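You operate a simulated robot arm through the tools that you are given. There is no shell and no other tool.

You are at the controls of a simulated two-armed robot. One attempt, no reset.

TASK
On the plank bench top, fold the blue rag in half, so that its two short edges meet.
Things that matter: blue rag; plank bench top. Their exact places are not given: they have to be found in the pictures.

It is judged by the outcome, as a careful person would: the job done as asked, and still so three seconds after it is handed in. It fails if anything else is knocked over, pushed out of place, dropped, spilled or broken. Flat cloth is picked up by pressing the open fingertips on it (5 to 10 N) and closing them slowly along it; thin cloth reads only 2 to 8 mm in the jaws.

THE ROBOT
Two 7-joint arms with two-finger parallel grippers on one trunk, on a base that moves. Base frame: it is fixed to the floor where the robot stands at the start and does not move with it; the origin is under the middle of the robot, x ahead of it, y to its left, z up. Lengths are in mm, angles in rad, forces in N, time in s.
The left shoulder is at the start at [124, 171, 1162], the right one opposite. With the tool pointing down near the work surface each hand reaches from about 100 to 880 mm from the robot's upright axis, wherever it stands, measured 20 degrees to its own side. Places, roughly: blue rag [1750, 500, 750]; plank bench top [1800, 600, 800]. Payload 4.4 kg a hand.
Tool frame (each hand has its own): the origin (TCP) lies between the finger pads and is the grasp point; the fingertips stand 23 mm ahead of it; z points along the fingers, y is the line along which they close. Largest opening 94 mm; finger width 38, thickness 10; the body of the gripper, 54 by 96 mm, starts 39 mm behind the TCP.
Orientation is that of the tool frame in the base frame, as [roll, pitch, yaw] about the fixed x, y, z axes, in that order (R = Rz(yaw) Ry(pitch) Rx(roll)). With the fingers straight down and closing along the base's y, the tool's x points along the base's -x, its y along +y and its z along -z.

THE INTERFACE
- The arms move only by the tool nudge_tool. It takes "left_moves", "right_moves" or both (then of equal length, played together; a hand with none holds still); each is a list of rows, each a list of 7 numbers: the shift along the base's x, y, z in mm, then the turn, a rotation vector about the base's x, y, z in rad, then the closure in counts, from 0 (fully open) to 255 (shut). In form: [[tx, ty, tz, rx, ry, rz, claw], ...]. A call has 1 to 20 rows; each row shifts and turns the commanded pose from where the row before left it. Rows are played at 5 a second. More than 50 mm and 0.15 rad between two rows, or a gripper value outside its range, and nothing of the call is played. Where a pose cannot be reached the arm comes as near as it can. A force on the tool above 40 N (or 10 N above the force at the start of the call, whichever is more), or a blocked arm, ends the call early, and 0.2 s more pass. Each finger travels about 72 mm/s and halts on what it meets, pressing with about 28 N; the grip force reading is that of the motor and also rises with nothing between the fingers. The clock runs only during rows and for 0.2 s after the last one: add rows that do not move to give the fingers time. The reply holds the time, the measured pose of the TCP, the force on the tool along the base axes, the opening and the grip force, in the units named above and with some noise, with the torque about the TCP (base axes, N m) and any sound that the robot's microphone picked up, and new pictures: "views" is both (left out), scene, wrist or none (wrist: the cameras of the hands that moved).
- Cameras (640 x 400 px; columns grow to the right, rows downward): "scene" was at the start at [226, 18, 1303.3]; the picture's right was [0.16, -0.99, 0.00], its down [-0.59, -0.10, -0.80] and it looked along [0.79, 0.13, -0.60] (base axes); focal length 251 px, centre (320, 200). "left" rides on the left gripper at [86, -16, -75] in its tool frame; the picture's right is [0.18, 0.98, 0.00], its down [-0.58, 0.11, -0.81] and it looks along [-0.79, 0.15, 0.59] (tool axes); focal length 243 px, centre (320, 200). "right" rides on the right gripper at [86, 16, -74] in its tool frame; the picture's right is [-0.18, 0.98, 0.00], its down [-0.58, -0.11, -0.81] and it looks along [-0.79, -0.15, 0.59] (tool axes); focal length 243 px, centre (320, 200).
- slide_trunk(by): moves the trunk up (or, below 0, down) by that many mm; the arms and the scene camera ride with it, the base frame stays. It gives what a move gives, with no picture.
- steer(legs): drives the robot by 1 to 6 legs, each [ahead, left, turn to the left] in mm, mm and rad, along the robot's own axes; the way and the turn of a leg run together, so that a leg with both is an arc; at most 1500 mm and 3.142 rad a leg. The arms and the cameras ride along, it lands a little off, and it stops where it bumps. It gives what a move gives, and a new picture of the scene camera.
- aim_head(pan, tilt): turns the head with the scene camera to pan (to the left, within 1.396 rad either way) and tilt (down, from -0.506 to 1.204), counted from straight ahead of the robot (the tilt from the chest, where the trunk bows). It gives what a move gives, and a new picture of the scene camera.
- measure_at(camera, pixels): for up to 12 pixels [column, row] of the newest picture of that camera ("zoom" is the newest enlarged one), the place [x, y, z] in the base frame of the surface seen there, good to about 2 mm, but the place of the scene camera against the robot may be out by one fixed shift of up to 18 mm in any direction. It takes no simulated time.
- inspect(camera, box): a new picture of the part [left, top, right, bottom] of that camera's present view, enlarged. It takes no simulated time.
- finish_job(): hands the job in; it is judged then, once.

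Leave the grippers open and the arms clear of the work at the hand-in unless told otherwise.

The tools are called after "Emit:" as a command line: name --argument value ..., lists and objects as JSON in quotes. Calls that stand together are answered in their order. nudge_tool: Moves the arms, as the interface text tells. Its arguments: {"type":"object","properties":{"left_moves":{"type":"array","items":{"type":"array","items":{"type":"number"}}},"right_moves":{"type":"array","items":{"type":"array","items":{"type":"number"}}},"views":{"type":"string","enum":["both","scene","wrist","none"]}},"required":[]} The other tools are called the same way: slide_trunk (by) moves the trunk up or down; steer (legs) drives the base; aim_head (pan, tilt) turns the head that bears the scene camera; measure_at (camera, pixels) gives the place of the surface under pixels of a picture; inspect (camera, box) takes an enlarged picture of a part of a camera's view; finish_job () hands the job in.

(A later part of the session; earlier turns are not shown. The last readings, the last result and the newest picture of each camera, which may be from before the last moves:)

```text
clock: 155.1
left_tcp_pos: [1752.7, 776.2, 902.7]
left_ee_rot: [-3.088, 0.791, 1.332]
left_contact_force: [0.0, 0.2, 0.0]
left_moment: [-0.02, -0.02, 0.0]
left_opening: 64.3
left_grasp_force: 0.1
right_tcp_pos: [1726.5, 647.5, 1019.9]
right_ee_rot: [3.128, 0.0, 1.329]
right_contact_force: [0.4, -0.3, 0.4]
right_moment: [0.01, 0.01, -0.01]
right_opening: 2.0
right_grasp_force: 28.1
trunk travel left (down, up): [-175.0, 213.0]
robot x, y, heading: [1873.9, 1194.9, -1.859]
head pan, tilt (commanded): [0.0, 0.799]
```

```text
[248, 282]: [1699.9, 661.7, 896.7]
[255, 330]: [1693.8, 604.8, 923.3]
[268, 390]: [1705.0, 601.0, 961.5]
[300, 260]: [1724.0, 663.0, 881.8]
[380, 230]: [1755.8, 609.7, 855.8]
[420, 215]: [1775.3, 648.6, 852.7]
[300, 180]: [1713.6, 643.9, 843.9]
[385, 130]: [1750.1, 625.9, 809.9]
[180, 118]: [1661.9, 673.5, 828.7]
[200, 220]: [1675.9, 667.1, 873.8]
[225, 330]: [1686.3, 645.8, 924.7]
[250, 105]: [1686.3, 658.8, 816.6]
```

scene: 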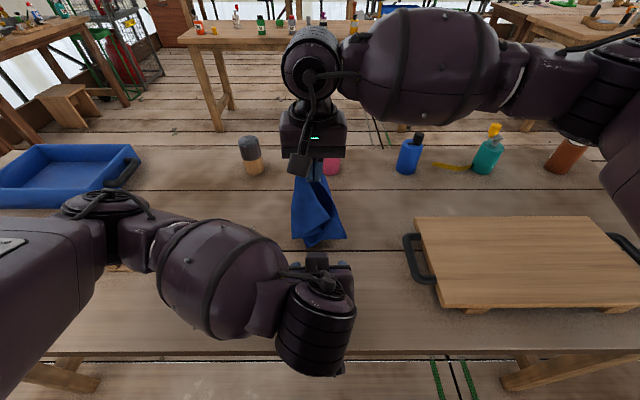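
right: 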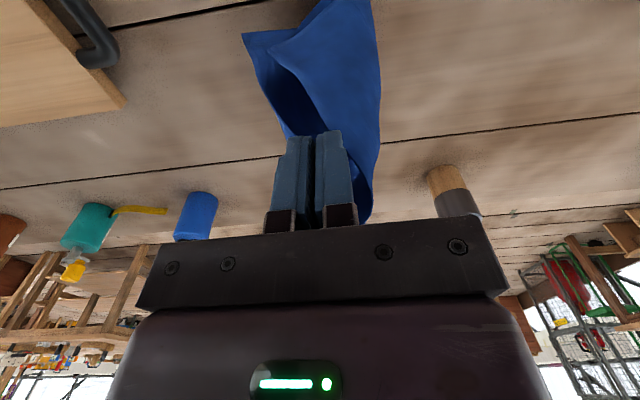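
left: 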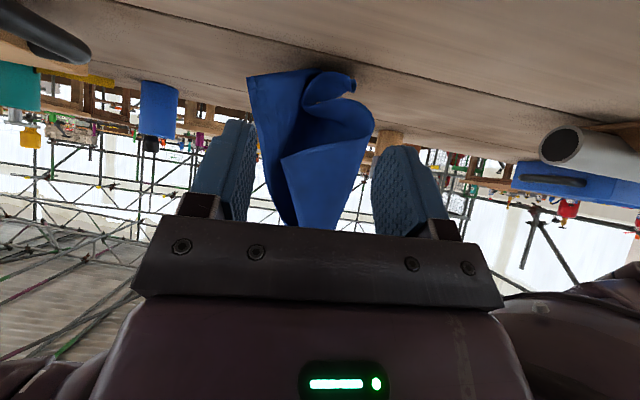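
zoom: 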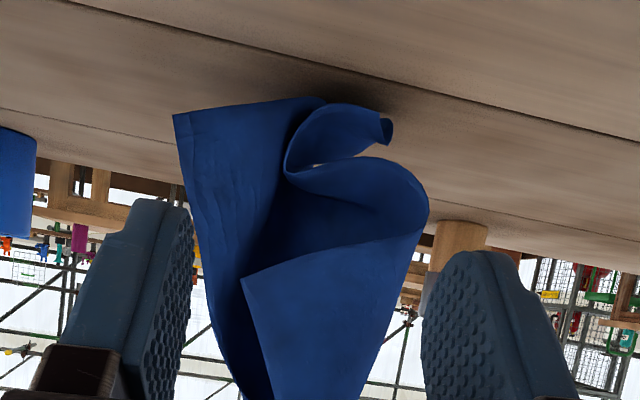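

These fit: the right jaws hold C diagonally; D is the front corner at (1699,662,897), B at (1661,674,829), A at (1750,626,810). D's sheet faces me and points to my right; if I rotate the right hand clockwise ~90° the D corner will point toward me, ready for the left's clean pinch. I'll back the left off a bit, raise the right 40 mm and rotate it.

Emit:
nudge_tool --left_moves '[[0, 10, 0, 0, 0, 0, 80], [0, 10, 0, 0, 0, 0, 80], [0, 0, 0, 0, 0, 0, 80], [0, 0, 0, 0, 0, 0, 80], [0, 0, 0, 0, 0, 0, 80], [0, 0, 0, 0, 0, 0, 80], [0, 0, 0, 0, 0, 0, 80], [0, 0, 0, 0, 0, 0, 80], [0, 0, 0, 0, 0, 0, 80], [0, 0, 0, 0, 0, 0, 80], [0, 0, 0, 0, 0, 0, 80], [0, 0, 0, 0, 0, 0, 80], [0, 0, 0, 0, 0, 0, 80], [0, 0, 0, 0, 0, 0, 80]]' --right_moves '[[0, 0, 20, 0, 0, 0, 255], [0, 0, 20, 0, 0, 0, 255], [0, 0, 0, 0, 0, -0.13, 255], [0, 0, 0, 0, 0, -0.13, 255], [0, 0, 0, 0, 0, -0.13, 255], [0, 0, 0, 0, 0, -0.13, 255], [0, 0, 0, 0, 0, -0.13, 255], [0, 0, 0, 0, 0, -0.13, 255], [0, 0, 0, 0, 0, -0.13, 255], [0, 0, 0, 0, 0, -0.13, 255], [0, 0, 0, 0, 0, -0.13, 255], [0, 0, 0, 0, 0, -0.13, 255], [0, 0, 0, 0, 0, -0.13, 255], [0, 0, 0, 0, 0, 0, 255]]' --views "both"

Emit:
inspect --camera "left" --box '[160, 20, 480, 220]'

Emit:
inspect --camera "scene" --box '[240, 130, 400, 250]'

```text
clock: 158.1
left_tcp_pos: [1752.7, 796.8, 901.6]
left_ee_rot: [-3.091, 0.789, 1.333]
left_contact_force: [-0.2, 0.4, -1.1]
left_moment: [0.01, -0.01, -0.01]
left_opening: 64.3
left_grasp_force: 0.1
right_tcp_pos: [1724.9, 647.0, 1059.3]
right_ee_rot: [3.128, 0.0, -0.102]
right_contact_force: [-0.2, 1.4, -0.2]
right_moment: [0.0, -0.01, 0.03]
right_opening: 1.6
right_grasp_force: 28.2
trunk travel left (down, up): [-175.0, 213.0]
robot x, y, heading: [1870.6, 1195.9, -1.859]
head pan, tilt (commanded): [0.0, 0.799]
```

scene: 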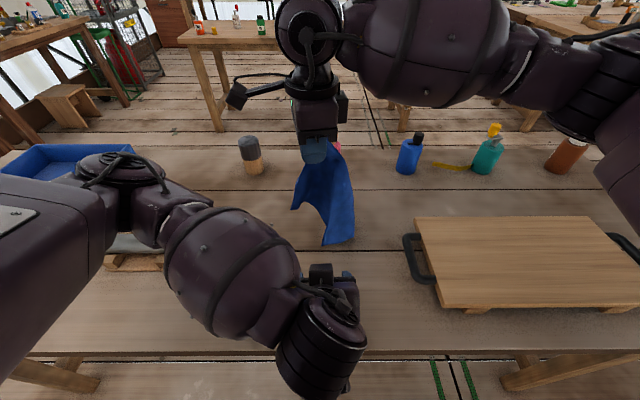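
right: 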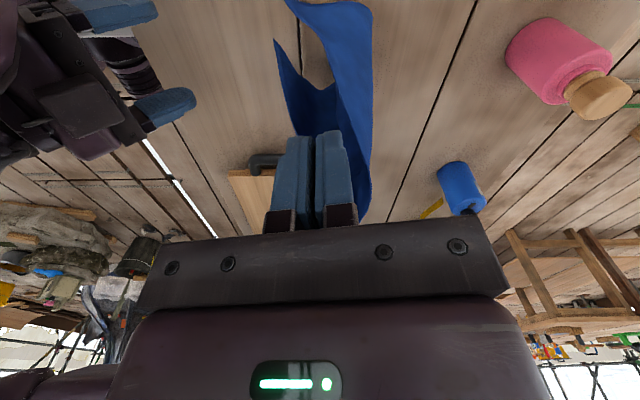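
left: 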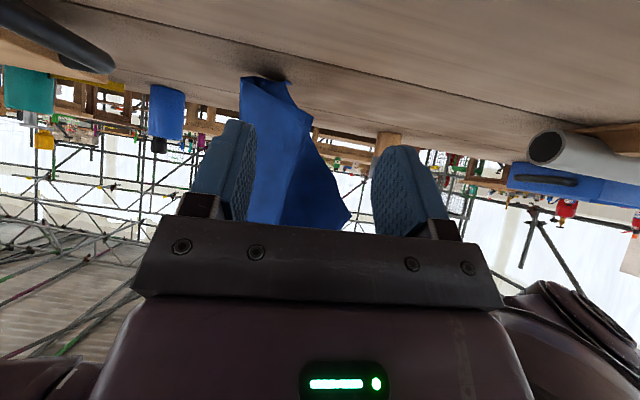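

```text
2.00 times, centred on (320, 120) of left
```

zoom: 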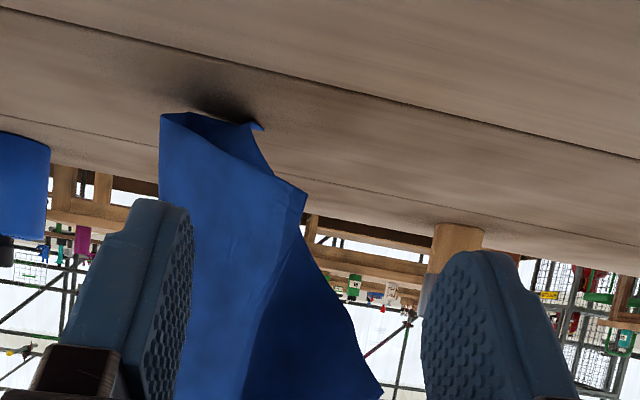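

```text
3.33 times, centred on (320, 190) of scene
```

zoom: 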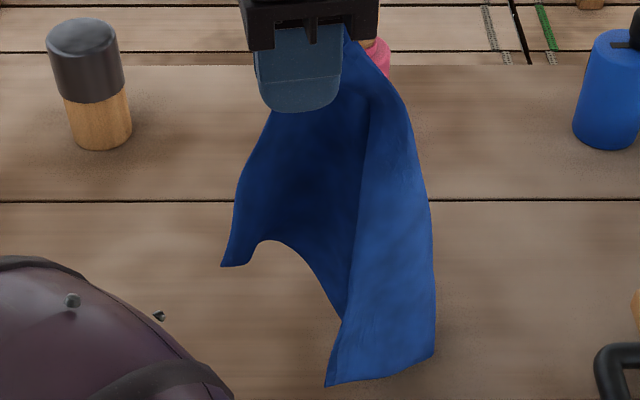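

Now the cloth hangs free with three corners visible: scene-zoom (222,265), (328,384), (434,355). I'll measure all of them.

Emit:
measure_at --camera "zoom" --pixels '[[226, 262], [248, 245], [238, 200], [260, 130], [332, 380], [428, 352], [380, 372], [340, 320], [300, 270], [350, 260], [428, 250], [400, 110]]'

Emit:
measure_at --camera "left" --pixels '[[243, 80], [265, 100], [308, 118], [288, 82], [250, 150], [280, 160], [330, 190], [345, 215], [300, 150]]'

Emit:
measure_at --camera "right" --pixels '[[277, 45], [285, 80], [310, 95], [300, 10], [330, 30], [360, 20], [365, 100], [340, 110]]'

```text
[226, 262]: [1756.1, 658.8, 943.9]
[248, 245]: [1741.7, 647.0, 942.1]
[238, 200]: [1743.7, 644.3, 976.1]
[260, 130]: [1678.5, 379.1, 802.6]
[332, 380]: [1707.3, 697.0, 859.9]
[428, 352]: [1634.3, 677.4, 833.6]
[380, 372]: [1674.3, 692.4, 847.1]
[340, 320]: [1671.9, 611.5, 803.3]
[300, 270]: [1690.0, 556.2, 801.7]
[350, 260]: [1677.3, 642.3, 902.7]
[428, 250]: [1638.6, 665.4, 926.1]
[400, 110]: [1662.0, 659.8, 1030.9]
```

```text
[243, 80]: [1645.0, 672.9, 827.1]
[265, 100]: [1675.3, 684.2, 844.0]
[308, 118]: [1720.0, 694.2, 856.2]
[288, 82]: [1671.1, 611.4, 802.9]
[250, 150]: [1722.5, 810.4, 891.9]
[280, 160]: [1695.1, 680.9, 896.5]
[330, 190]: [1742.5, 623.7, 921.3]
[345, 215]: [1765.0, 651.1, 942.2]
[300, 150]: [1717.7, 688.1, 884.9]
```

```text
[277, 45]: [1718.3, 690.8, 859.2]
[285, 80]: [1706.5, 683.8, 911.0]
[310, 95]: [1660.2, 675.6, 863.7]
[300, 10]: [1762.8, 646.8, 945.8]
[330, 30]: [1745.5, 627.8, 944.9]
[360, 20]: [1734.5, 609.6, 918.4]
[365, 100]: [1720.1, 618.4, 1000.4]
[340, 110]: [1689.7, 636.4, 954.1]
```

Corner D is the left tip at ≈(1766,652,942), pointing toward my left-front; B at (1720,694,856). The left hand should come from front-left: I'll turn it −0.79 rad in yaw (keeping the 45° tilt) while moving to the left and up.

Emit:
nudge_tool --left_moves '[[15, -3, 10, 0, 0, -0.131, 80], [15, -3, 10, 0, 0, -0.131, 80], [15, -3, 10, 0, 0, -0.131, 80], [15, -3, 10, 0, 0, -0.131, 80], [15, -3, 10, 0, 0, -0.131, 80], [15, -3, 10, 0, 0, -0.131, 80], [0, -25, 5, 0, 0, 0, 80], [-5, -25, 5, 0, 0, 0, 80], [0, 0, 0, 0, 0, 0, 80]]' --views "both"

Emit:
inspect --camera "left" --box '[160, 40, 480, 240]'

```text
clock: 160.1
left_tcp_pos: [1768.8, 741.9, 926.4]
left_ee_rot: [-3.093, 0.788, 1.137]
left_contact_force: [-0.5, 0.4, 0.7]
left_moment: [0.0, 0.02, 0.02]
left_opening: 64.7
left_grasp_force: 0.1
left hand out of reach, approached as far as the arm can: row 2, 3, 4, 5, 6
right_tcp_pos: [1724.6, 646.9, 1060.5]
right_ee_rot: [3.126, 0.0, -0.099]
right_contact_force: [-0.8, 0.7, 0.0]
right_moment: [-0.01, -0.06, 0.04]
right_opening: 1.9
right_grasp_force: 27.4
trunk travel left (down, up): [-175.0, 213.0]
robot x, y, heading: [1872.9, 1194.6, -1.861]
head pan, tilt (commanded): [0.0, 0.799]
```

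scene: 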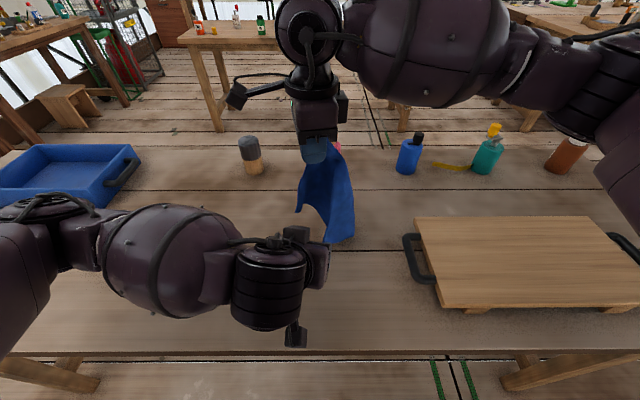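
left: 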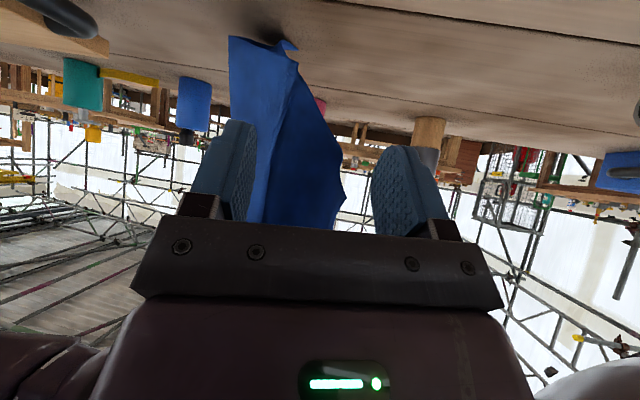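

```text
2.00 times, centred on (320, 140) of left
```

zoom: 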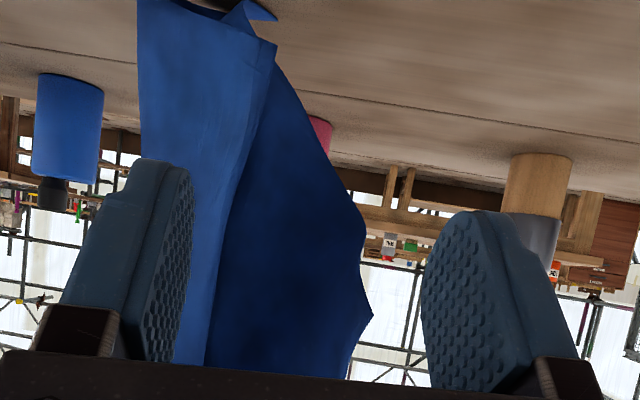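

The left can't yaw further at this tilt. Instead I'll rotate the right hand back by ~0.6 rad so that D points more toward me.

Emit:
nudge_tool --right_moves '[[0, 0, 0, 0, 0, 0.12, 255], [0, 0, 0, 0, 0, 0.12, 255], [0, 0, 0, 0, 0, 0.12, 255], [0, 0, 0, 0, 0, 0.12, 255], [0, 0, 0, 0, 0, 0.12, 255], [0, 0, 0, 0, 0, 0, 255], [0, 0, 0, 0, 0, 0, 255]]' --views "both"

Emit:
nudge_tool --left_moves '[[0, 0, 0, 0, 0, 0, 80]]' --views "wrist"

Emit:
inspect --camera "left" --box '[160, 40, 480, 240]'

Emit:
inspect --camera "scene" --box '[240, 130, 400, 250]'

```text
clock: 161.7
left_tcp_pos: [1768.5, 742.2, 927.1]
left_ee_rot: [-3.09, 0.789, 1.136]
left_contact_force: [0.4, -0.2, -0.5]
left_moment: [0.04, 0.01, -0.02]
left_opening: 64.5
left_grasp_force: 0.1
right_tcp_pos: [1724.1, 646.5, 1061.7]
right_ee_rot: [3.128, -0.001, 0.501]
right_contact_force: [-0.8, -1.2, -0.3]
right_moment: [-0.01, 0.0, -0.01]
right_opening: 1.6
right_grasp_force: 28.3
trunk travel left (down, up): [-175.0, 213.0]
robot x, y, heading: [1872.8, 1193.9, -1.855]
head pan, tilt (commanded): [0.0, 0.799]
```

scene: 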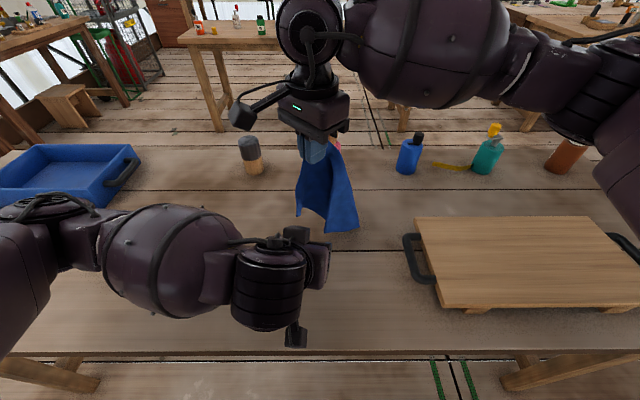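
right: 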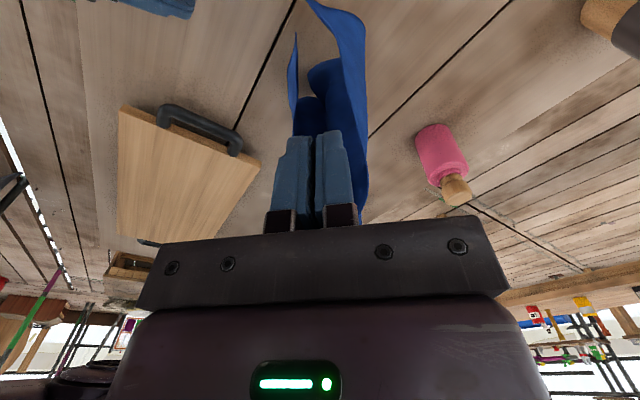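

```text
clock: 162.1
left_tcp_pos: [1769.7, 743.3, 926.7]
left_ee_rot: [-3.091, 0.788, 1.136]
left_contact_force: [0.2, 0.1, -0.2]
left_moment: [-0.03, 0.02, -0.05]
left_opening: 64.5
left_grasp_force: 0.0
right_tcp_pos: [1723.9, 646.6, 1061.0]
right_ee_rot: [3.128, 0.0, 0.502]
right_contact_force: [-0.5, 1.0, 1.0]
right_moment: [-0.01, 0.01, -0.02]
right_opening: 1.8
right_grasp_force: 27.8
trunk travel left (down, up): [-175.0, 213.0]
robot x, y, heading: [1871.4, 1195.1, -1.855]
head pan, tilt (commanded): [0.0, 0.799]
```

left: 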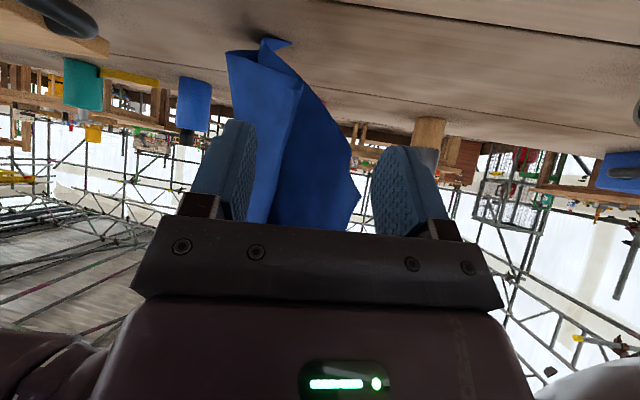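

```text
2.00 times, centred on (320, 140) of left
```

zoom: 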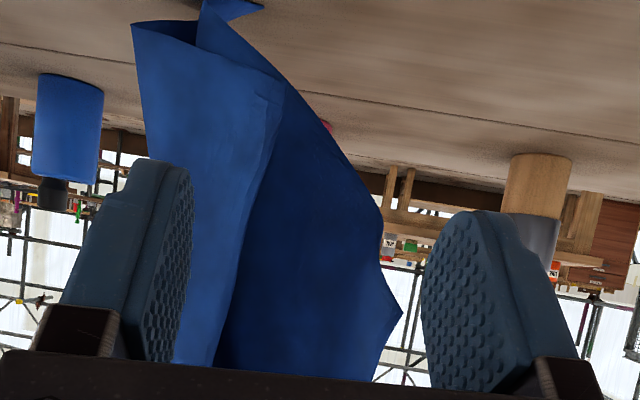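

```text
3.33 times, centred on (320, 190) of scene
```

zoom: 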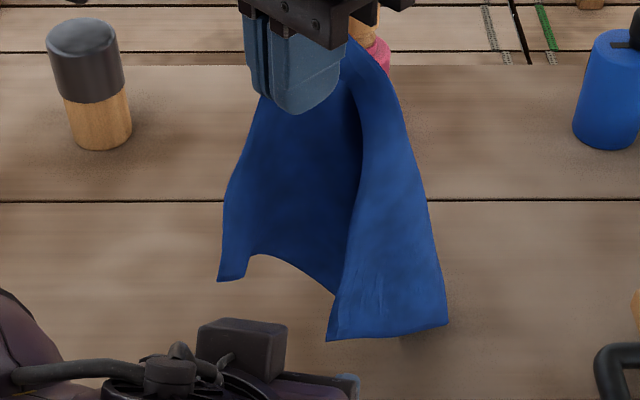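

Emit:
inspect --camera "left" --box '[240, 60, 400, 230]'

Emit:
measure_at --camera "zoom" --pixels '[[440, 315], [425, 350], [410, 385], [420, 300], [410, 250], [390, 220], [350, 160], [370, 320], [330, 300], [300, 350], [200, 150], [90, 150]]'

```text
2.35 times, centred on (320, 145) of left
```

zoom: 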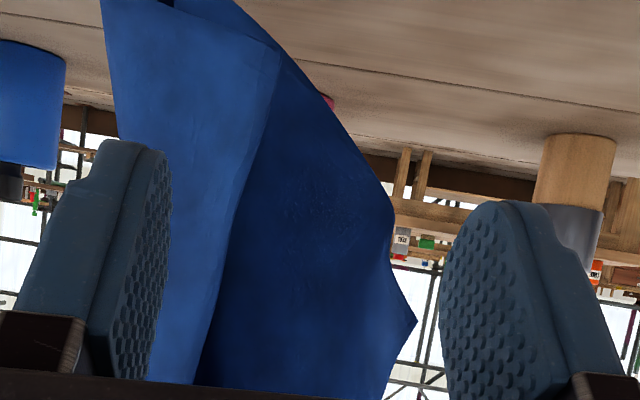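

```text
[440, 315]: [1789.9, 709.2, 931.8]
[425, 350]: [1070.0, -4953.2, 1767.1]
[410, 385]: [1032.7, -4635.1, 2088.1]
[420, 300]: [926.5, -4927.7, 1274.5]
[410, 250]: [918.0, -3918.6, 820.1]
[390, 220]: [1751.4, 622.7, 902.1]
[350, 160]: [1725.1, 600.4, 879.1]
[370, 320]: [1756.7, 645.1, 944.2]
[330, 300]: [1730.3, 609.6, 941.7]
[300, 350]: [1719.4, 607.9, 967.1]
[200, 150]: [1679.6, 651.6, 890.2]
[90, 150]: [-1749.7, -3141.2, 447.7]
```

Emit:
measure_at --camera "zoom" --pixels '[[411, 322], [403, 335], [396, 350], [388, 370], [402, 305], [393, 285], [385, 265], [388, 320], [380, 345], [370, 280], [350, 330], [384, 240]]'

```text
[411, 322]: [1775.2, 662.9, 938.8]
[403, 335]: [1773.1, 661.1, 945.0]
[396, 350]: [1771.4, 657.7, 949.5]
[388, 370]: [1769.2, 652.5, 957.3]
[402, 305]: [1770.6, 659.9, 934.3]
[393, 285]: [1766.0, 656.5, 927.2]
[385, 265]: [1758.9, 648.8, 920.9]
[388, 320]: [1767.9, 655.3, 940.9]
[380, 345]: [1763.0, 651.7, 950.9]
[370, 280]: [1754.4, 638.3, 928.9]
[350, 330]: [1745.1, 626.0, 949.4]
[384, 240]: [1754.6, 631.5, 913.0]
```

D is at ≈(1776,663,938), its outward direction ≈50° vs. the left hand's ≈65°. I'll rotate the right another +0.25 rad to align, and shift the left sideways ~25 mm so D is centered between its fingers.

Emit:
nudge_tool --left_moves '[[8, -3, 4, 0, 0, 0, 80], [8, -3, 4, 0, 0, 0, 80], [7, -3, 4, 0, 0, 0, 80], [0, 0, 0, 0, 0, 0, 80], [0, 0, 0, 0, 0, 0, 80]]' --right_moves '[[0, 0, 0, 0, 0, 0.125, 255], [0, 0, 0, 0, 0, 0.125, 255], [0, 0, 0, 0, 0, 0, 255], [0, 0, 0, 0, 0, 0, 255], [0, 0, 0, 0, 0, 0, 255]]' --views "wrist"

Emit:
inspect --camera "left" --box '[220, 80, 420, 230]'

```text
clock: 163.3
left_tcp_pos: [1793.4, 732.0, 938.2]
left_ee_rot: [-3.092, 0.788, 1.138]
left_contact_force: [-0.1, 0.4, -0.6]
left_moment: [-0.01, 0.01, 0.0]
left_opening: 64.6
left_grasp_force: 0.1
right_tcp_pos: [1725.2, 645.9, 1061.0]
right_ee_rot: [3.128, 0.0, 0.75]
right_contact_force: [0.5, 0.1, 0.0]
right_moment: [-0.03, 0.01, -0.02]
right_opening: 1.8
right_grasp_force: 27.9
trunk travel left (down, up): [-175.0, 213.0]
robot x, y, heading: [1875.1, 1194.9, -1.852]
head pan, tilt (commanded): [0.0, 0.799]
```

right: 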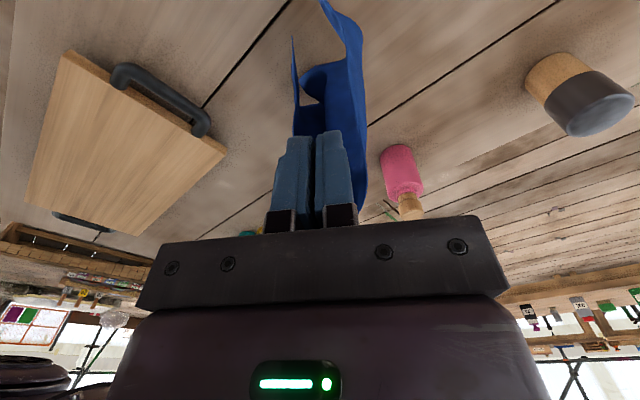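
left: 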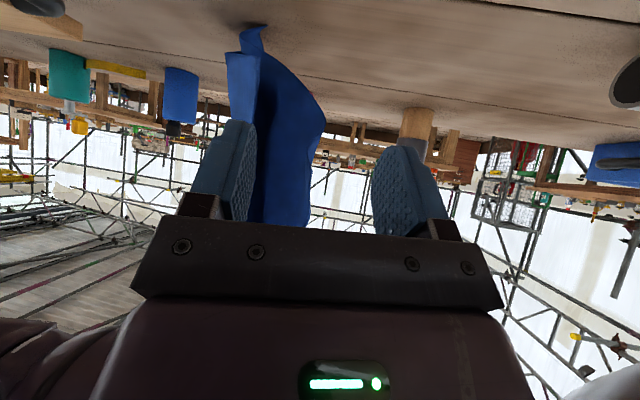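

```text
2.67 times, centred on (320, 155) of left
```

zoom: 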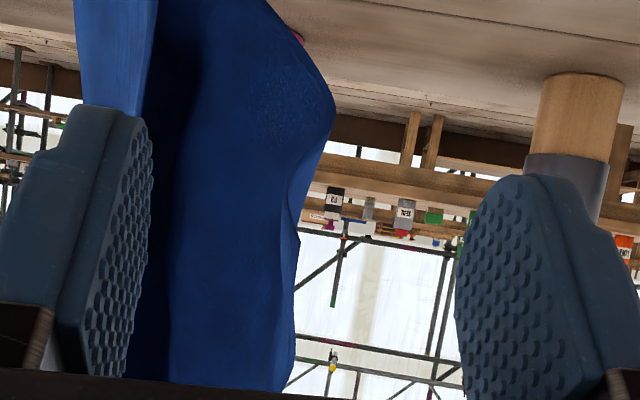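

Emit:
measure_at --camera "zoom" --pixels '[[292, 238], [290, 260], [288, 300], [285, 350], [285, 215], [290, 190], [310, 150], [325, 115], [260, 250], [230, 250], [180, 250], [120, 60]]'

Emit:
measure_at --camera "right" --pixels '[[293, 40], [296, 60], [300, 90], [305, 100], [325, 80], [345, 70], [360, 60], [350, 30], [330, 8], [310, 80]]'

```text
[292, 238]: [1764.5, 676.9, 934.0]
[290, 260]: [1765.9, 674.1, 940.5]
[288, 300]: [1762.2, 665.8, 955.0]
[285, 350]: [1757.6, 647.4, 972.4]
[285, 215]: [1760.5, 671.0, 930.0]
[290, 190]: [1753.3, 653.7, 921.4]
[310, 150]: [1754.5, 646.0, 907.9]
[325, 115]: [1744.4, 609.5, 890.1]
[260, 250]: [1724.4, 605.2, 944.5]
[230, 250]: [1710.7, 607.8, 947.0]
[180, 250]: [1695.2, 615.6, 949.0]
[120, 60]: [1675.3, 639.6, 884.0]
```

```text
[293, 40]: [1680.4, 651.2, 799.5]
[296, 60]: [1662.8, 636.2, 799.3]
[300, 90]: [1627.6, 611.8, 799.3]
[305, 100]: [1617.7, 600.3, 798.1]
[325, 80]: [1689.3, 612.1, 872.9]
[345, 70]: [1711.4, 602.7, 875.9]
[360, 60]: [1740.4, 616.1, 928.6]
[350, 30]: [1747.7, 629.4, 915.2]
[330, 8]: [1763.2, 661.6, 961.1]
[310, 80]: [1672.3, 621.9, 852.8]
```

D ≈ (1765,677,934), centered between the left's fingers and well aligned. I'll approach: left TCP to ≈(1761,669,946).

Emit:
nudge_tool --left_moves '[[-8.1, -15.8, 2, 0, 0, 0, 80], [-8.1, -15.8, 2, 0, 0, 0, 80], [-8.1, -15.8, 2, 0, 0, 0, 80], [-8.1, -15.6, 2, 0, 0, 0, 80], [0, 0, 0, 0, 0, 0, 80]]' --views "both"

Emit:
inspect --camera "left" --box '[200, 60, 440, 230]'

```text
clock: 164.5
left_tcp_pos: [1759.4, 668.0, 948.2]
left_ee_rot: [-3.09, 0.789, 1.137]
left_contact_force: [0.3, 0.2, -0.4]
left_moment: [0.0, 0.0, -0.03]
left_opening: 64.7
left_grasp_force: 0.1
right_tcp_pos: [1726.0, 646.0, 1061.6]
right_ee_rot: [3.126, -0.001, 0.751]
right_contact_force: [-0.5, -0.3, 0.1]
right_moment: [-0.05, -0.04, -0.05]
right_opening: 2.1
right_grasp_force: 28.4
trunk travel left (down, up): [-175.0, 213.0]
robot x, y, heading: [1872.1, 1196.3, -1.853]
head pan, tilt (commanded): [0.0, 0.799]
```

scene: 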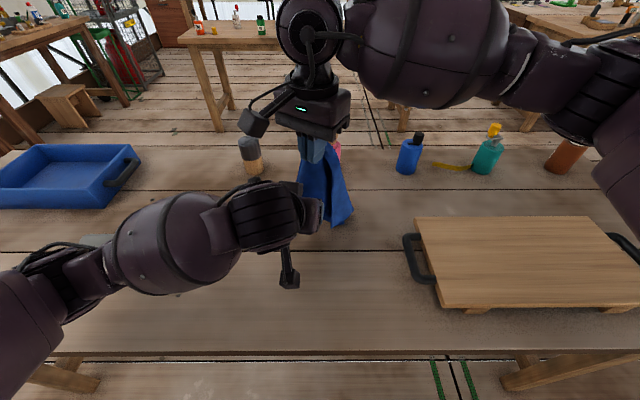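
left: 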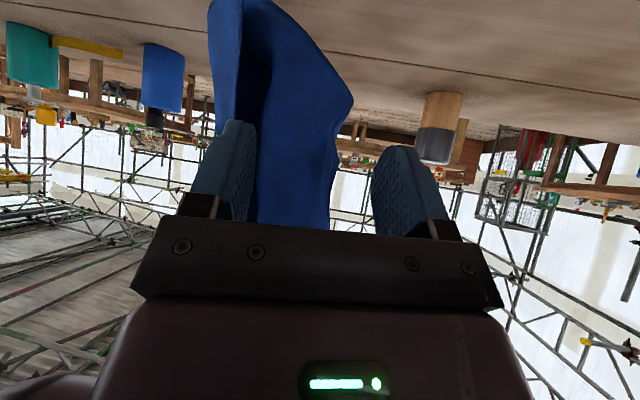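

```text
2.35 times, centred on (320, 145) of left
```

zoom: 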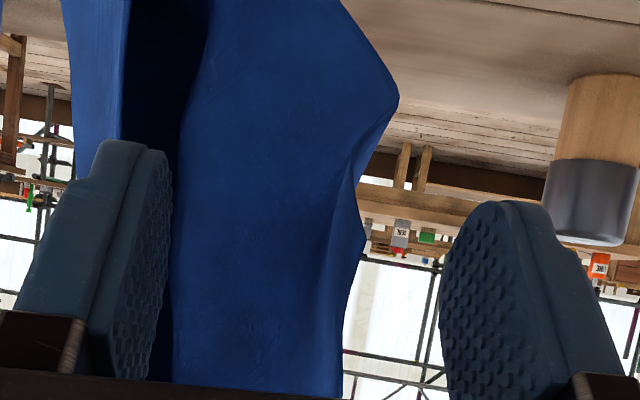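

D (zoom (364,240)) is now between the pads. A quick check of its position, then close the left.

Emit:
measure_at --camera "zoom" --pixels '[[359, 240], [350, 270], [345, 300], [338, 350], [352, 210], [350, 180], [375, 120], [330, 250], [300, 250], [250, 250]]'

Emit:
nudge_tool --left_moves '[[0, 0, 0, 0, 0, 0, 110], [0, 0, 0, 0, 0, 0, 140], [0, 0, 0, 0, 0, 0, 170], [0, 0, 0, 0, 0, 0, 200], [0, 0, 0, 0, 0, 0, 218]]' --views "wrist"

Emit:
inspect --camera "left" --box '[200, 60, 440, 230]'

```text
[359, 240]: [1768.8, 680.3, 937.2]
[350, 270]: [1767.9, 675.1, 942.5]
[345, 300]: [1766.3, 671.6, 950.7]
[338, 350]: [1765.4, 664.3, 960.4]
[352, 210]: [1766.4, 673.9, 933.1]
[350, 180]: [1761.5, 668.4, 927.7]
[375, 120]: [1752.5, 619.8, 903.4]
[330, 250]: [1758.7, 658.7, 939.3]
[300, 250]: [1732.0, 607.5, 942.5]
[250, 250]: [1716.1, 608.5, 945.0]
```

```text
clock: 165.7
left_tcp_pos: [1760.3, 669.5, 946.6]
left_ee_rot: [-3.09, 0.789, 1.137]
left_contact_force: [0.3, 0.3, -0.6]
left_moment: [0.01, 0.03, -0.02]
left_opening: 13.7
left_grasp_force: 0.0
right_tcp_pos: [1724.7, 645.3, 1060.2]
right_ee_rot: [3.128, 0.001, 0.75]
right_contact_force: [1.0, -0.2, -0.6]
right_moment: [0.0, 0.03, -0.03]
right_opening: 1.9
right_grasp_force: 28.3
trunk travel left (down, up): [-175.0, 213.0]
robot x, y, heading: [1872.4, 1198.4, -1.854]
head pan, tilt (commanded): [0.0, 0.799]
```

left: 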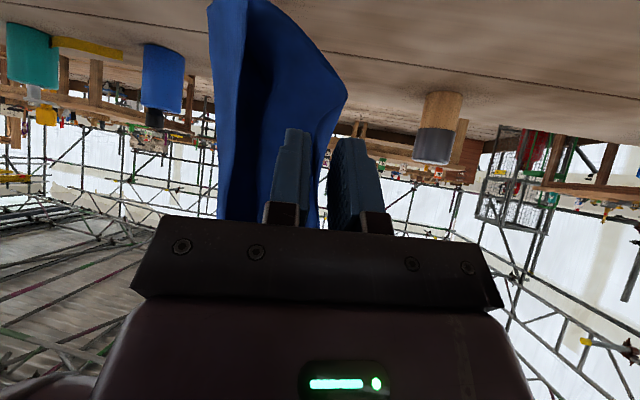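

```text
2.35 times, centred on (320, 145) of left
```

zoom: 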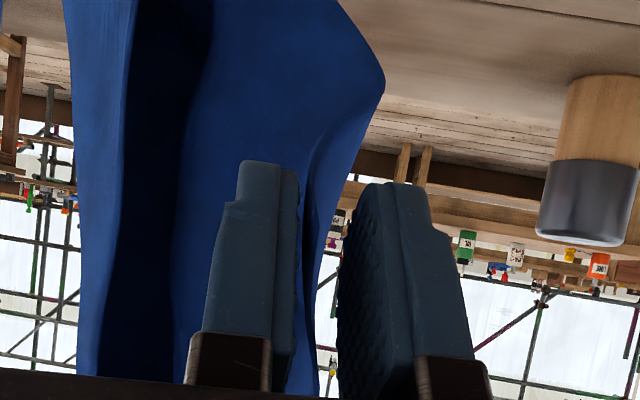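

D's flap is between the pads. Close fully.

Emit:
nudge_tool --left_moves '[[0, 0, 0, 0, 0, 0, 226], [0, 0, 0, 0, 0, 0, 234], [0, 0, 0, 0, 0, 0, 242], [0, 0, 0, 0, 0, 0, 250], [0, 0, 0, 0, 0, 0, 255], [0, 0, 0, 0, 0, 0, 255]]' --views "wrist"

Emit:
inspect --camera "left" --box '[200, 60, 440, 230]'

Emit:
inspect --camera "right" --box '[200, 0, 440, 170]'

```text
clock: 167.1
left_tcp_pos: [1759.5, 668.3, 947.7]
left_ee_rot: [-3.092, 0.79, 1.137]
left_contact_force: [-0.5, -0.5, 0.4]
left_moment: [-0.01, 0.01, -0.02]
left_opening: 1.8
left_grasp_force: 28.2
right_tcp_pos: [1724.7, 645.8, 1060.6]
right_ee_rot: [3.128, 0.0, 0.75]
right_contact_force: [0.4, 0.6, 0.1]
right_moment: [0.02, -0.03, -0.03]
right_opening: 2.2
right_grasp_force: 28.0
trunk travel left (down, up): [-175.0, 213.0]
robot x, y, heading: [1871.8, 1192.2, -1.853]
head pan, tilt (commanded): [0.0, 0.799]
```

left: 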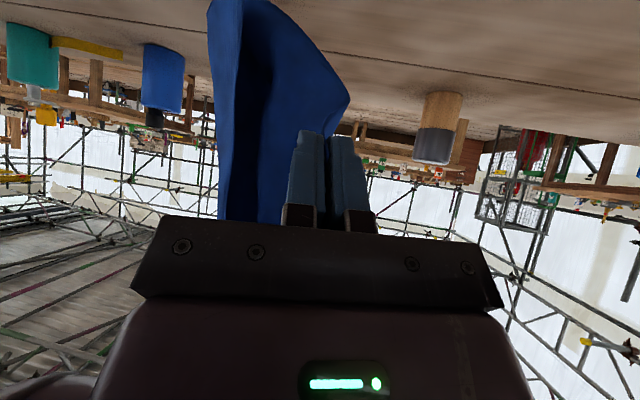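

```text
2.35 times, centred on (320, 145) of left
```

zoom: 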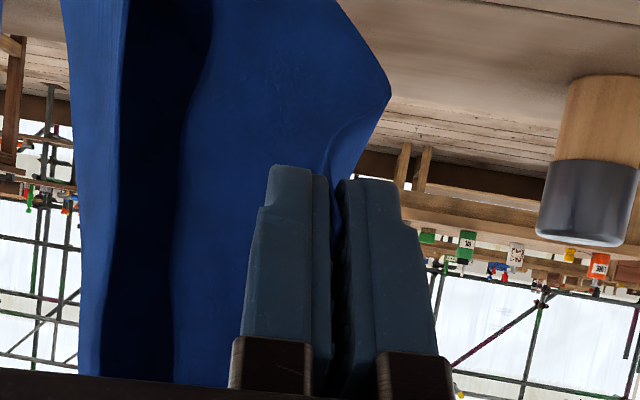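

```text
2.35 times, centred on (320, 85) of right
```

zoom: 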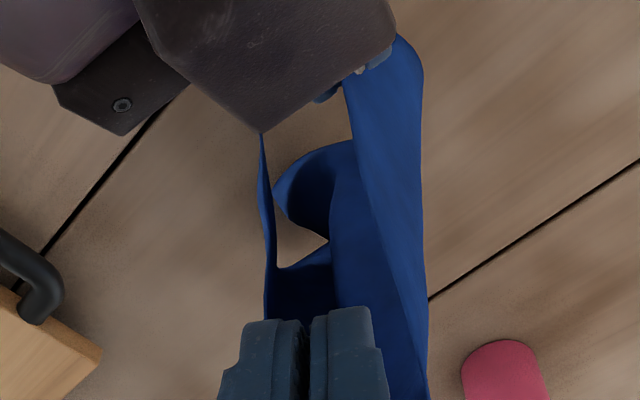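

Left reads 1.8 mm: corner D is cleanly pinched. Both corners of edge CD are now held. Next, spread the hands apart sideways (keeping slack): right 60 mm to the right and 40 mm down, left 60 mm to the left.

Emit:
nudge_tool --left_moves '[[15, -4, 0, 0, 0, 0, 255], [15, -4, 0, 0, 0, 0, 255], [15, -4, 0, 0, 0, 0, 255], [13, -4, 0, 0, 0, 0, 255], [0, 0, 0, 0, 0, 0, 255]]' --right_moves '[[-15, 4, -10, 0, 0, 0, 255], [-15, 4, -10, 0, 0, 0, 255], [-15, 4, -10, 0, 0, 0, 255], [-13, 4, -10, 0, 0, 0, 255], [0, 0, 0, 0, 0, 0, 255]]' --views "both"

```text
clock: 168.1
left_tcp_pos: [1812.0, 655.7, 951.2]
left_ee_rot: [-3.075, 0.799, 1.133]
left_contact_force: [-25.1, 0.7, 11.0]
left_moment: [-0.18, -0.18, -0.52]
left_opening: 2.2
left_grasp_force: 28.5
right_tcp_pos: [1676.6, 663.2, 1022.2]
right_ee_rot: [3.123, -0.011, 0.766]
right_contact_force: [24.9, -0.7, -9.7]
right_moment: [0.27, -0.26, 0.74]
right_opening: 2.2
right_grasp_force: 27.7
trunk travel left (down, up): [-175.0, 213.0]
robot x, y, heading: [1874.5, 1189.9, -1.854]
head pan, tilt (commanded): [0.0, 0.799]
stopped in row 5 (left hand): the force on the tool passed its limit at 43 N (the readings are from after the stop); the commanded pose is now the measured one
```

scene: 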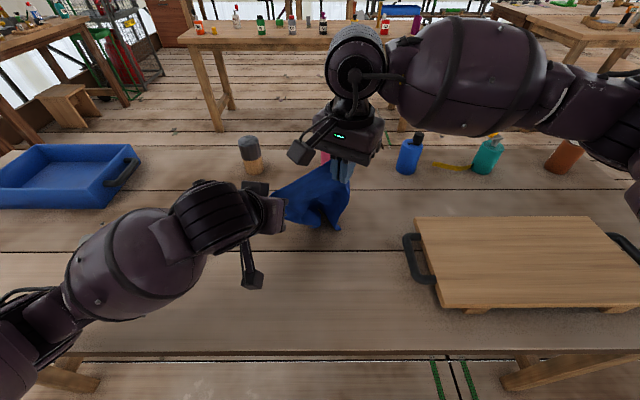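
right: 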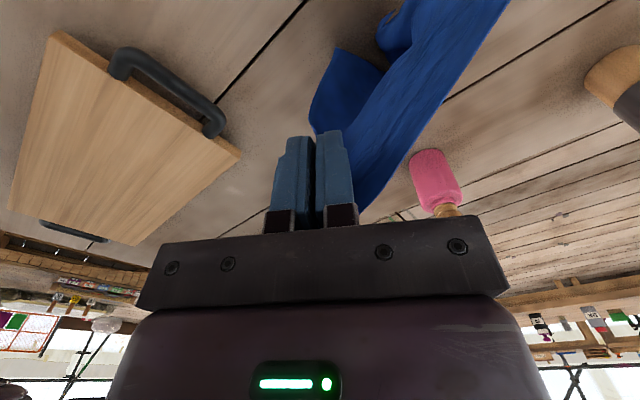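
left: 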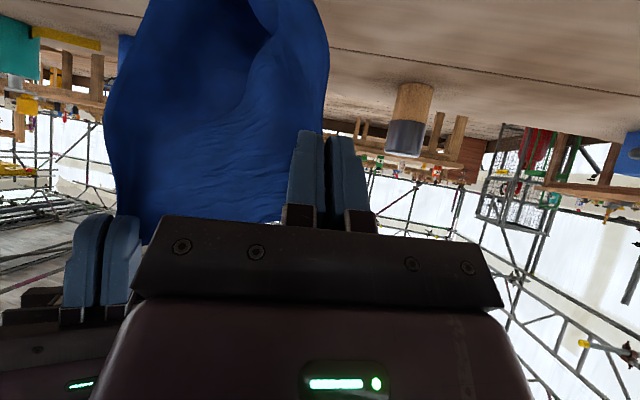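

Taut at ~153 mm between TCPs, consistent with the 200 mm short edge CD. I'll slacken ~15 mm, then turn the left hand upright while raising it to the right's height.

Emit:
nudge_tool --left_moves '[[-9, 3, 5, 0, 0, 0, 255], [-6, 2, 5, 0, 0, 0, 255], [2.5, -3, 8, 0.1193, -0.0552, 0, 255], [2.5, -3, 8, 0.1193, -0.0552, 0, 255], [2.5, -3, 8, 0.1193, -0.0552, 0, 255], [2.5, -3, 8, 0.1193, -0.0552, 0, 255], [2.5, -3, 8, 0.1193, -0.0552, 0, 255], [0, -3, 8, 0.1193, -0.0552, 0, 255], [0, 0, 0, 0, 0, 0, 255]]' --views "both"

```text
clock: 170.1
left_tcp_pos: [1810.6, 643.2, 1008.7]
left_ee_rot: [-3.079, 0.003, 1.136]
left_contact_force: [-6.4, 0.5, 0.1]
left_moment: [-0.01, 0.14, -0.11]
left_opening: 1.9
left_grasp_force: 28.0
right_tcp_pos: [1675.1, 663.5, 1023.1]
right_ee_rot: [3.125, -0.007, 0.76]
right_contact_force: [5.6, -0.7, -1.3]
right_moment: [0.03, -0.14, 0.11]
right_opening: 2.1
right_grasp_force: 28.0
trunk travel left (down, up): [-175.0, 213.0]
robot x, y, heading: [1874.6, 1196.0, -1.858]
head pan, tilt (commanded): [0.0, 0.799]
```

scene: 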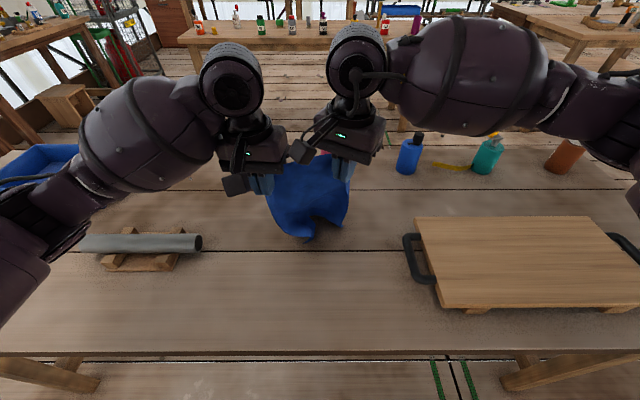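
left: 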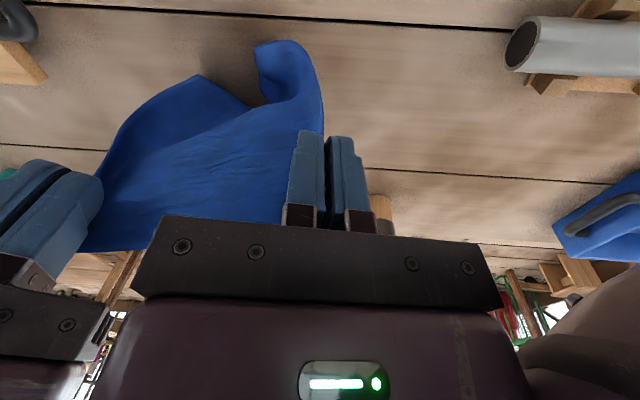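

The cloth now hangs as a curtain between the hands. I'll turn the hands so the cloth leaves the jaws toward each other: left clockwise by ~1.39 rad, right counter-clockwise by ~1.3 rad.

Emit:
nudge_tool --left_moves '[[0, 0, 0, 0, 0, -0.126, 255], [0, 0, 0, 0, 0, -0.126, 255], [0, 0, 0, 0, 0, -0.126, 255], [0, 0, 0, 0, 0, -0.126, 255], [0, 0, 0, 0, 0, -0.126, 255], [0, 0, 0, 0, 0, -0.126, 255], [0, 0, 0, 0, 0, -0.126, 255], [0, 0, 0, 0, 0, -0.126, 255], [0, 0, 0, 0, 0, -0.126, 255], [0, 0, 0, 0, 0, -0.126, 255], [0, 0, 0, 0, 0, -0.126, 255], [0, 0, 0, 0, 0, 0, 255]]' --right_moves '[[0, 0, 0, 0, 0, 0.12, 255], [0, 0, 0, 0, 0, 0.12, 255], [0, 0, 0, 0, 0, 0.12, 255], [0, 0, 0, 0, 0, 0.12, 255], [0, 0, 0, 0, 0, 0.12, 255], [0, 0, 0, 0, 0, 0.12, 255], [0, 0, 0, 0, 0, 0.12, 255], [0, 0, 0, 0, 0, 0.12, 255], [0, 0, 0, 0, 0, 0.12, 255], [0, 0, 0, 0, 0, 0.12, 255], [0, 0, 0, 0, 0, 0.12, 255], [0, 0, 0, 0, 0, 0, 255]]' --views "both"

Emit:
inspect --camera "scene" --box '[220, 120, 400, 250]'

```text
clock: 172.7
left_tcp_pos: [1811.3, 643.2, 1006.9]
left_ee_rot: [-3.079, 0.005, -0.254]
left_contact_force: [0.1, 0.5, -0.6]
left_moment: [-0.01, 0.02, 0.05]
left_opening: 1.7
left_grasp_force: 28.0
right_tcp_pos: [1674.8, 662.7, 1023.2]
right_ee_rot: [3.125, -0.007, 2.08]
right_contact_force: [-0.5, -0.1, 0.5]
right_moment: [-0.01, -0.03, -0.05]
right_opening: 2.1
right_grasp_force: 28.1
trunk travel left (down, up): [-175.0, 213.0]
robot x, y, heading: [1872.6, 1197.6, -1.858]
head pan, tilt (commanded): [0.0, 0.799]
```

scene: 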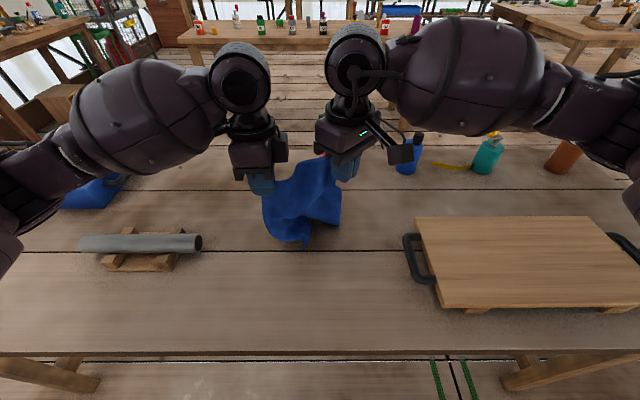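
right: 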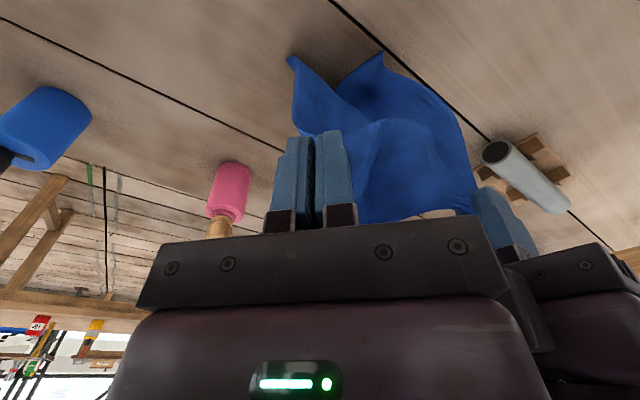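
left: 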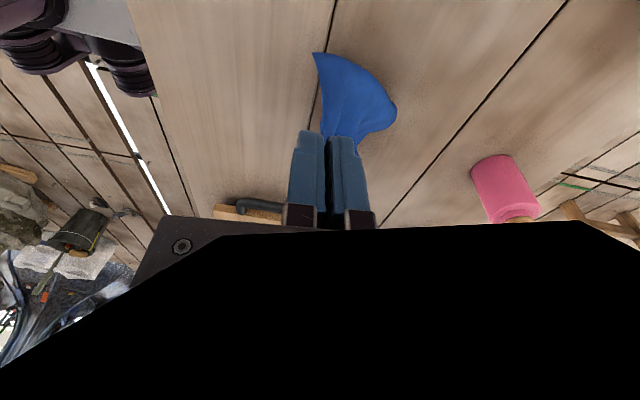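

```text
3.08 times, centred on (310, 185) of scene
```

zoom: 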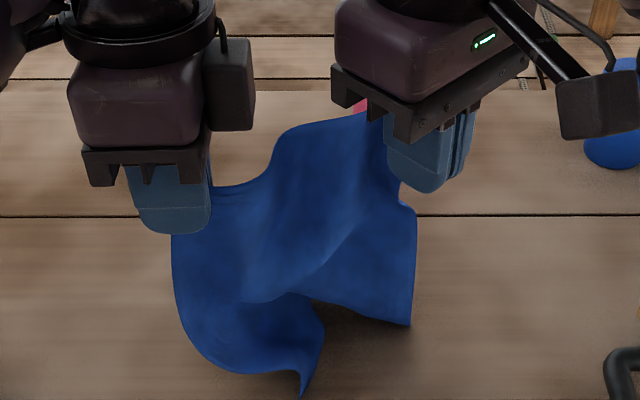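

The corners are held and the curtain has slack now. I'll spread the hands ~12 mm each and watch the tension.

Emit:
nudge_tool --left_moves '[[5.8, -1.7, 5, 0, 0, 0, 255], [5.8, -1.7, 5, 0, 0, 0, 255], [0, 0, 0, 0, 0, 0, 255]]' --right_moves '[[-5.8, 1.7, 0, 0, 0, 0, 255], [-5.8, 1.7, 0, 0, 0, 0, 255], [0, 0, 0, 0, 0, 0, 255]]' --views "scene"

Emit:
inspect --camera "scene" --box '[220, 120, 400, 250]'

```text
clock: 173.5
left_tcp_pos: [1821.5, 639.1, 1017.1]
left_ee_rot: [-3.079, 0.004, -0.252]
left_contact_force: [-0.1, -0.4, -0.5]
left_moment: [0.01, 0.03, 0.05]
left_opening: 2.0
left_grasp_force: 27.6
right_tcp_pos: [1662.0, 666.2, 1021.9]
right_ee_rot: [3.124, -0.007, 2.079]
right_contact_force: [-0.1, 0.4, 0.8]
right_moment: [0.0, 0.02, -0.08]
right_opening: 2.1
right_grasp_force: 27.8
trunk travel left (down, up): [-175.0, 213.0]
robot x, y, heading: [1875.8, 1196.7, -1.855]
head pan, tilt (commanded): [0.0, 0.799]
```

scene: 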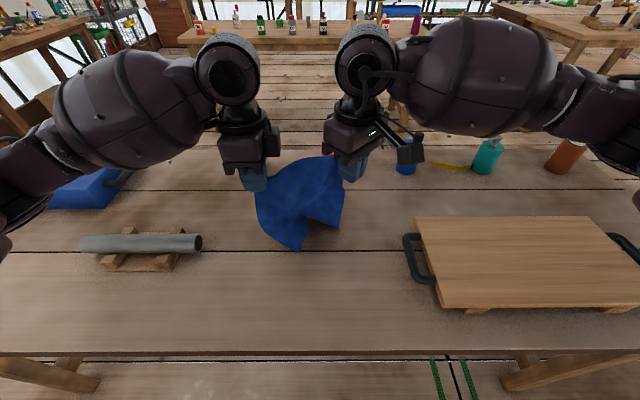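

```text
3.08 times, centred on (310, 185) of scene
```

zoom: 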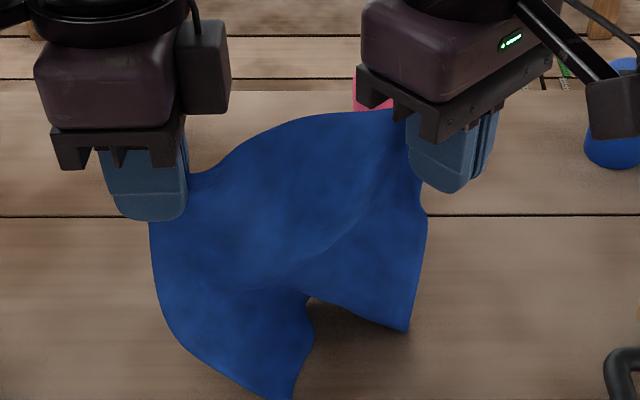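

Good curtain. There's still slack along CD; spread another ~8 mm each.

Emit:
nudge_tool --left_moves '[[4, -1.2, 6, 0, 0, 0, 255], [4, -1.2, 6, 0, 0, 0, 255], [0, 0, 0, 0, 0, 0, 255]]' --right_moves '[[-4, 1.2, 0, 0, 0, 0, 255], [-4, 1.2, 0, 0, 0, 0, 255], [0, 0, 0, 0, 0, 0, 255]]' --views "both"

Emit:
inspect --camera "scene" --box '[220, 120, 400, 250]'

```text
clock: 174.3
left_tcp_pos: [1829.3, 635.9, 1028.5]
left_ee_rot: [-3.08, 0.005, -0.252]
left_contact_force: [0.8, 0.2, -0.3]
left_moment: [0.02, 0.0, 0.02]
left_opening: 2.0
left_grasp_force: 28.3
right_tcp_pos: [1655.2, 669.8, 1022.2]
right_ee_rot: [3.123, -0.008, 2.079]
right_contact_force: [-0.2, -0.3, -0.1]
right_moment: [-0.04, -0.01, -0.06]
right_opening: 2.0
right_grasp_force: 28.2
trunk travel left (down, up): [-175.0, 213.0]
robot x, y, heading: [1874.5, 1196.7, -1.853]
head pan, tilt (commanded): [0.0, 0.799]
```

scene: 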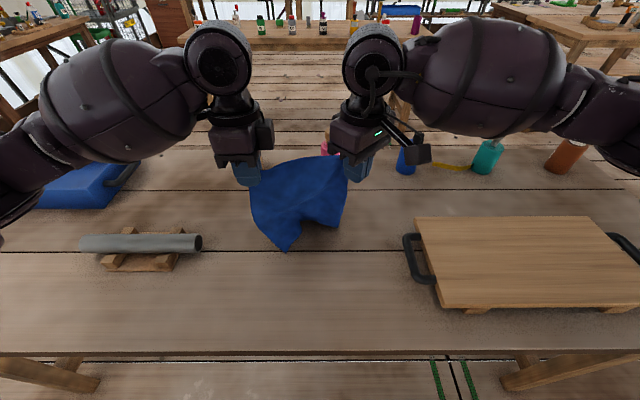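
right: 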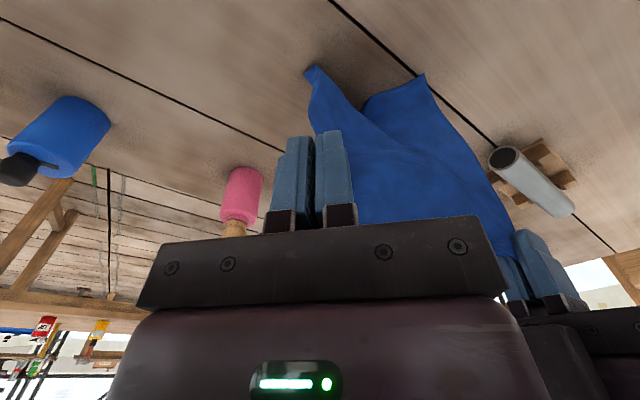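
left: 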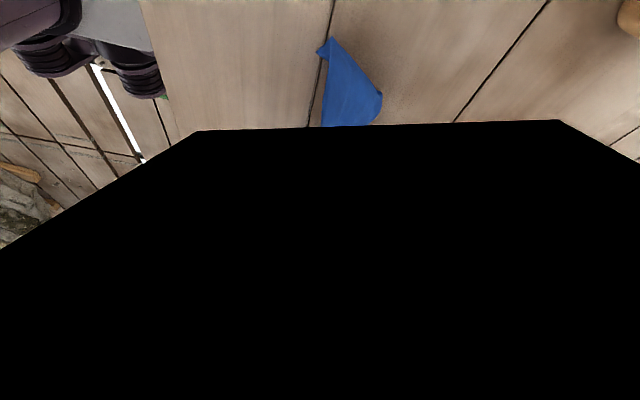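

```text
3.08 times, centred on (310, 185) of scene
```

zoom: 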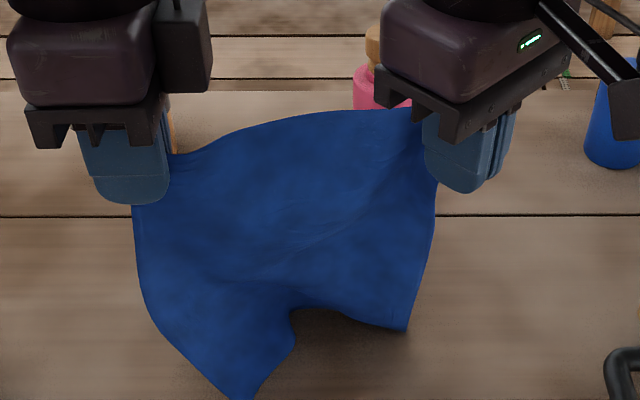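

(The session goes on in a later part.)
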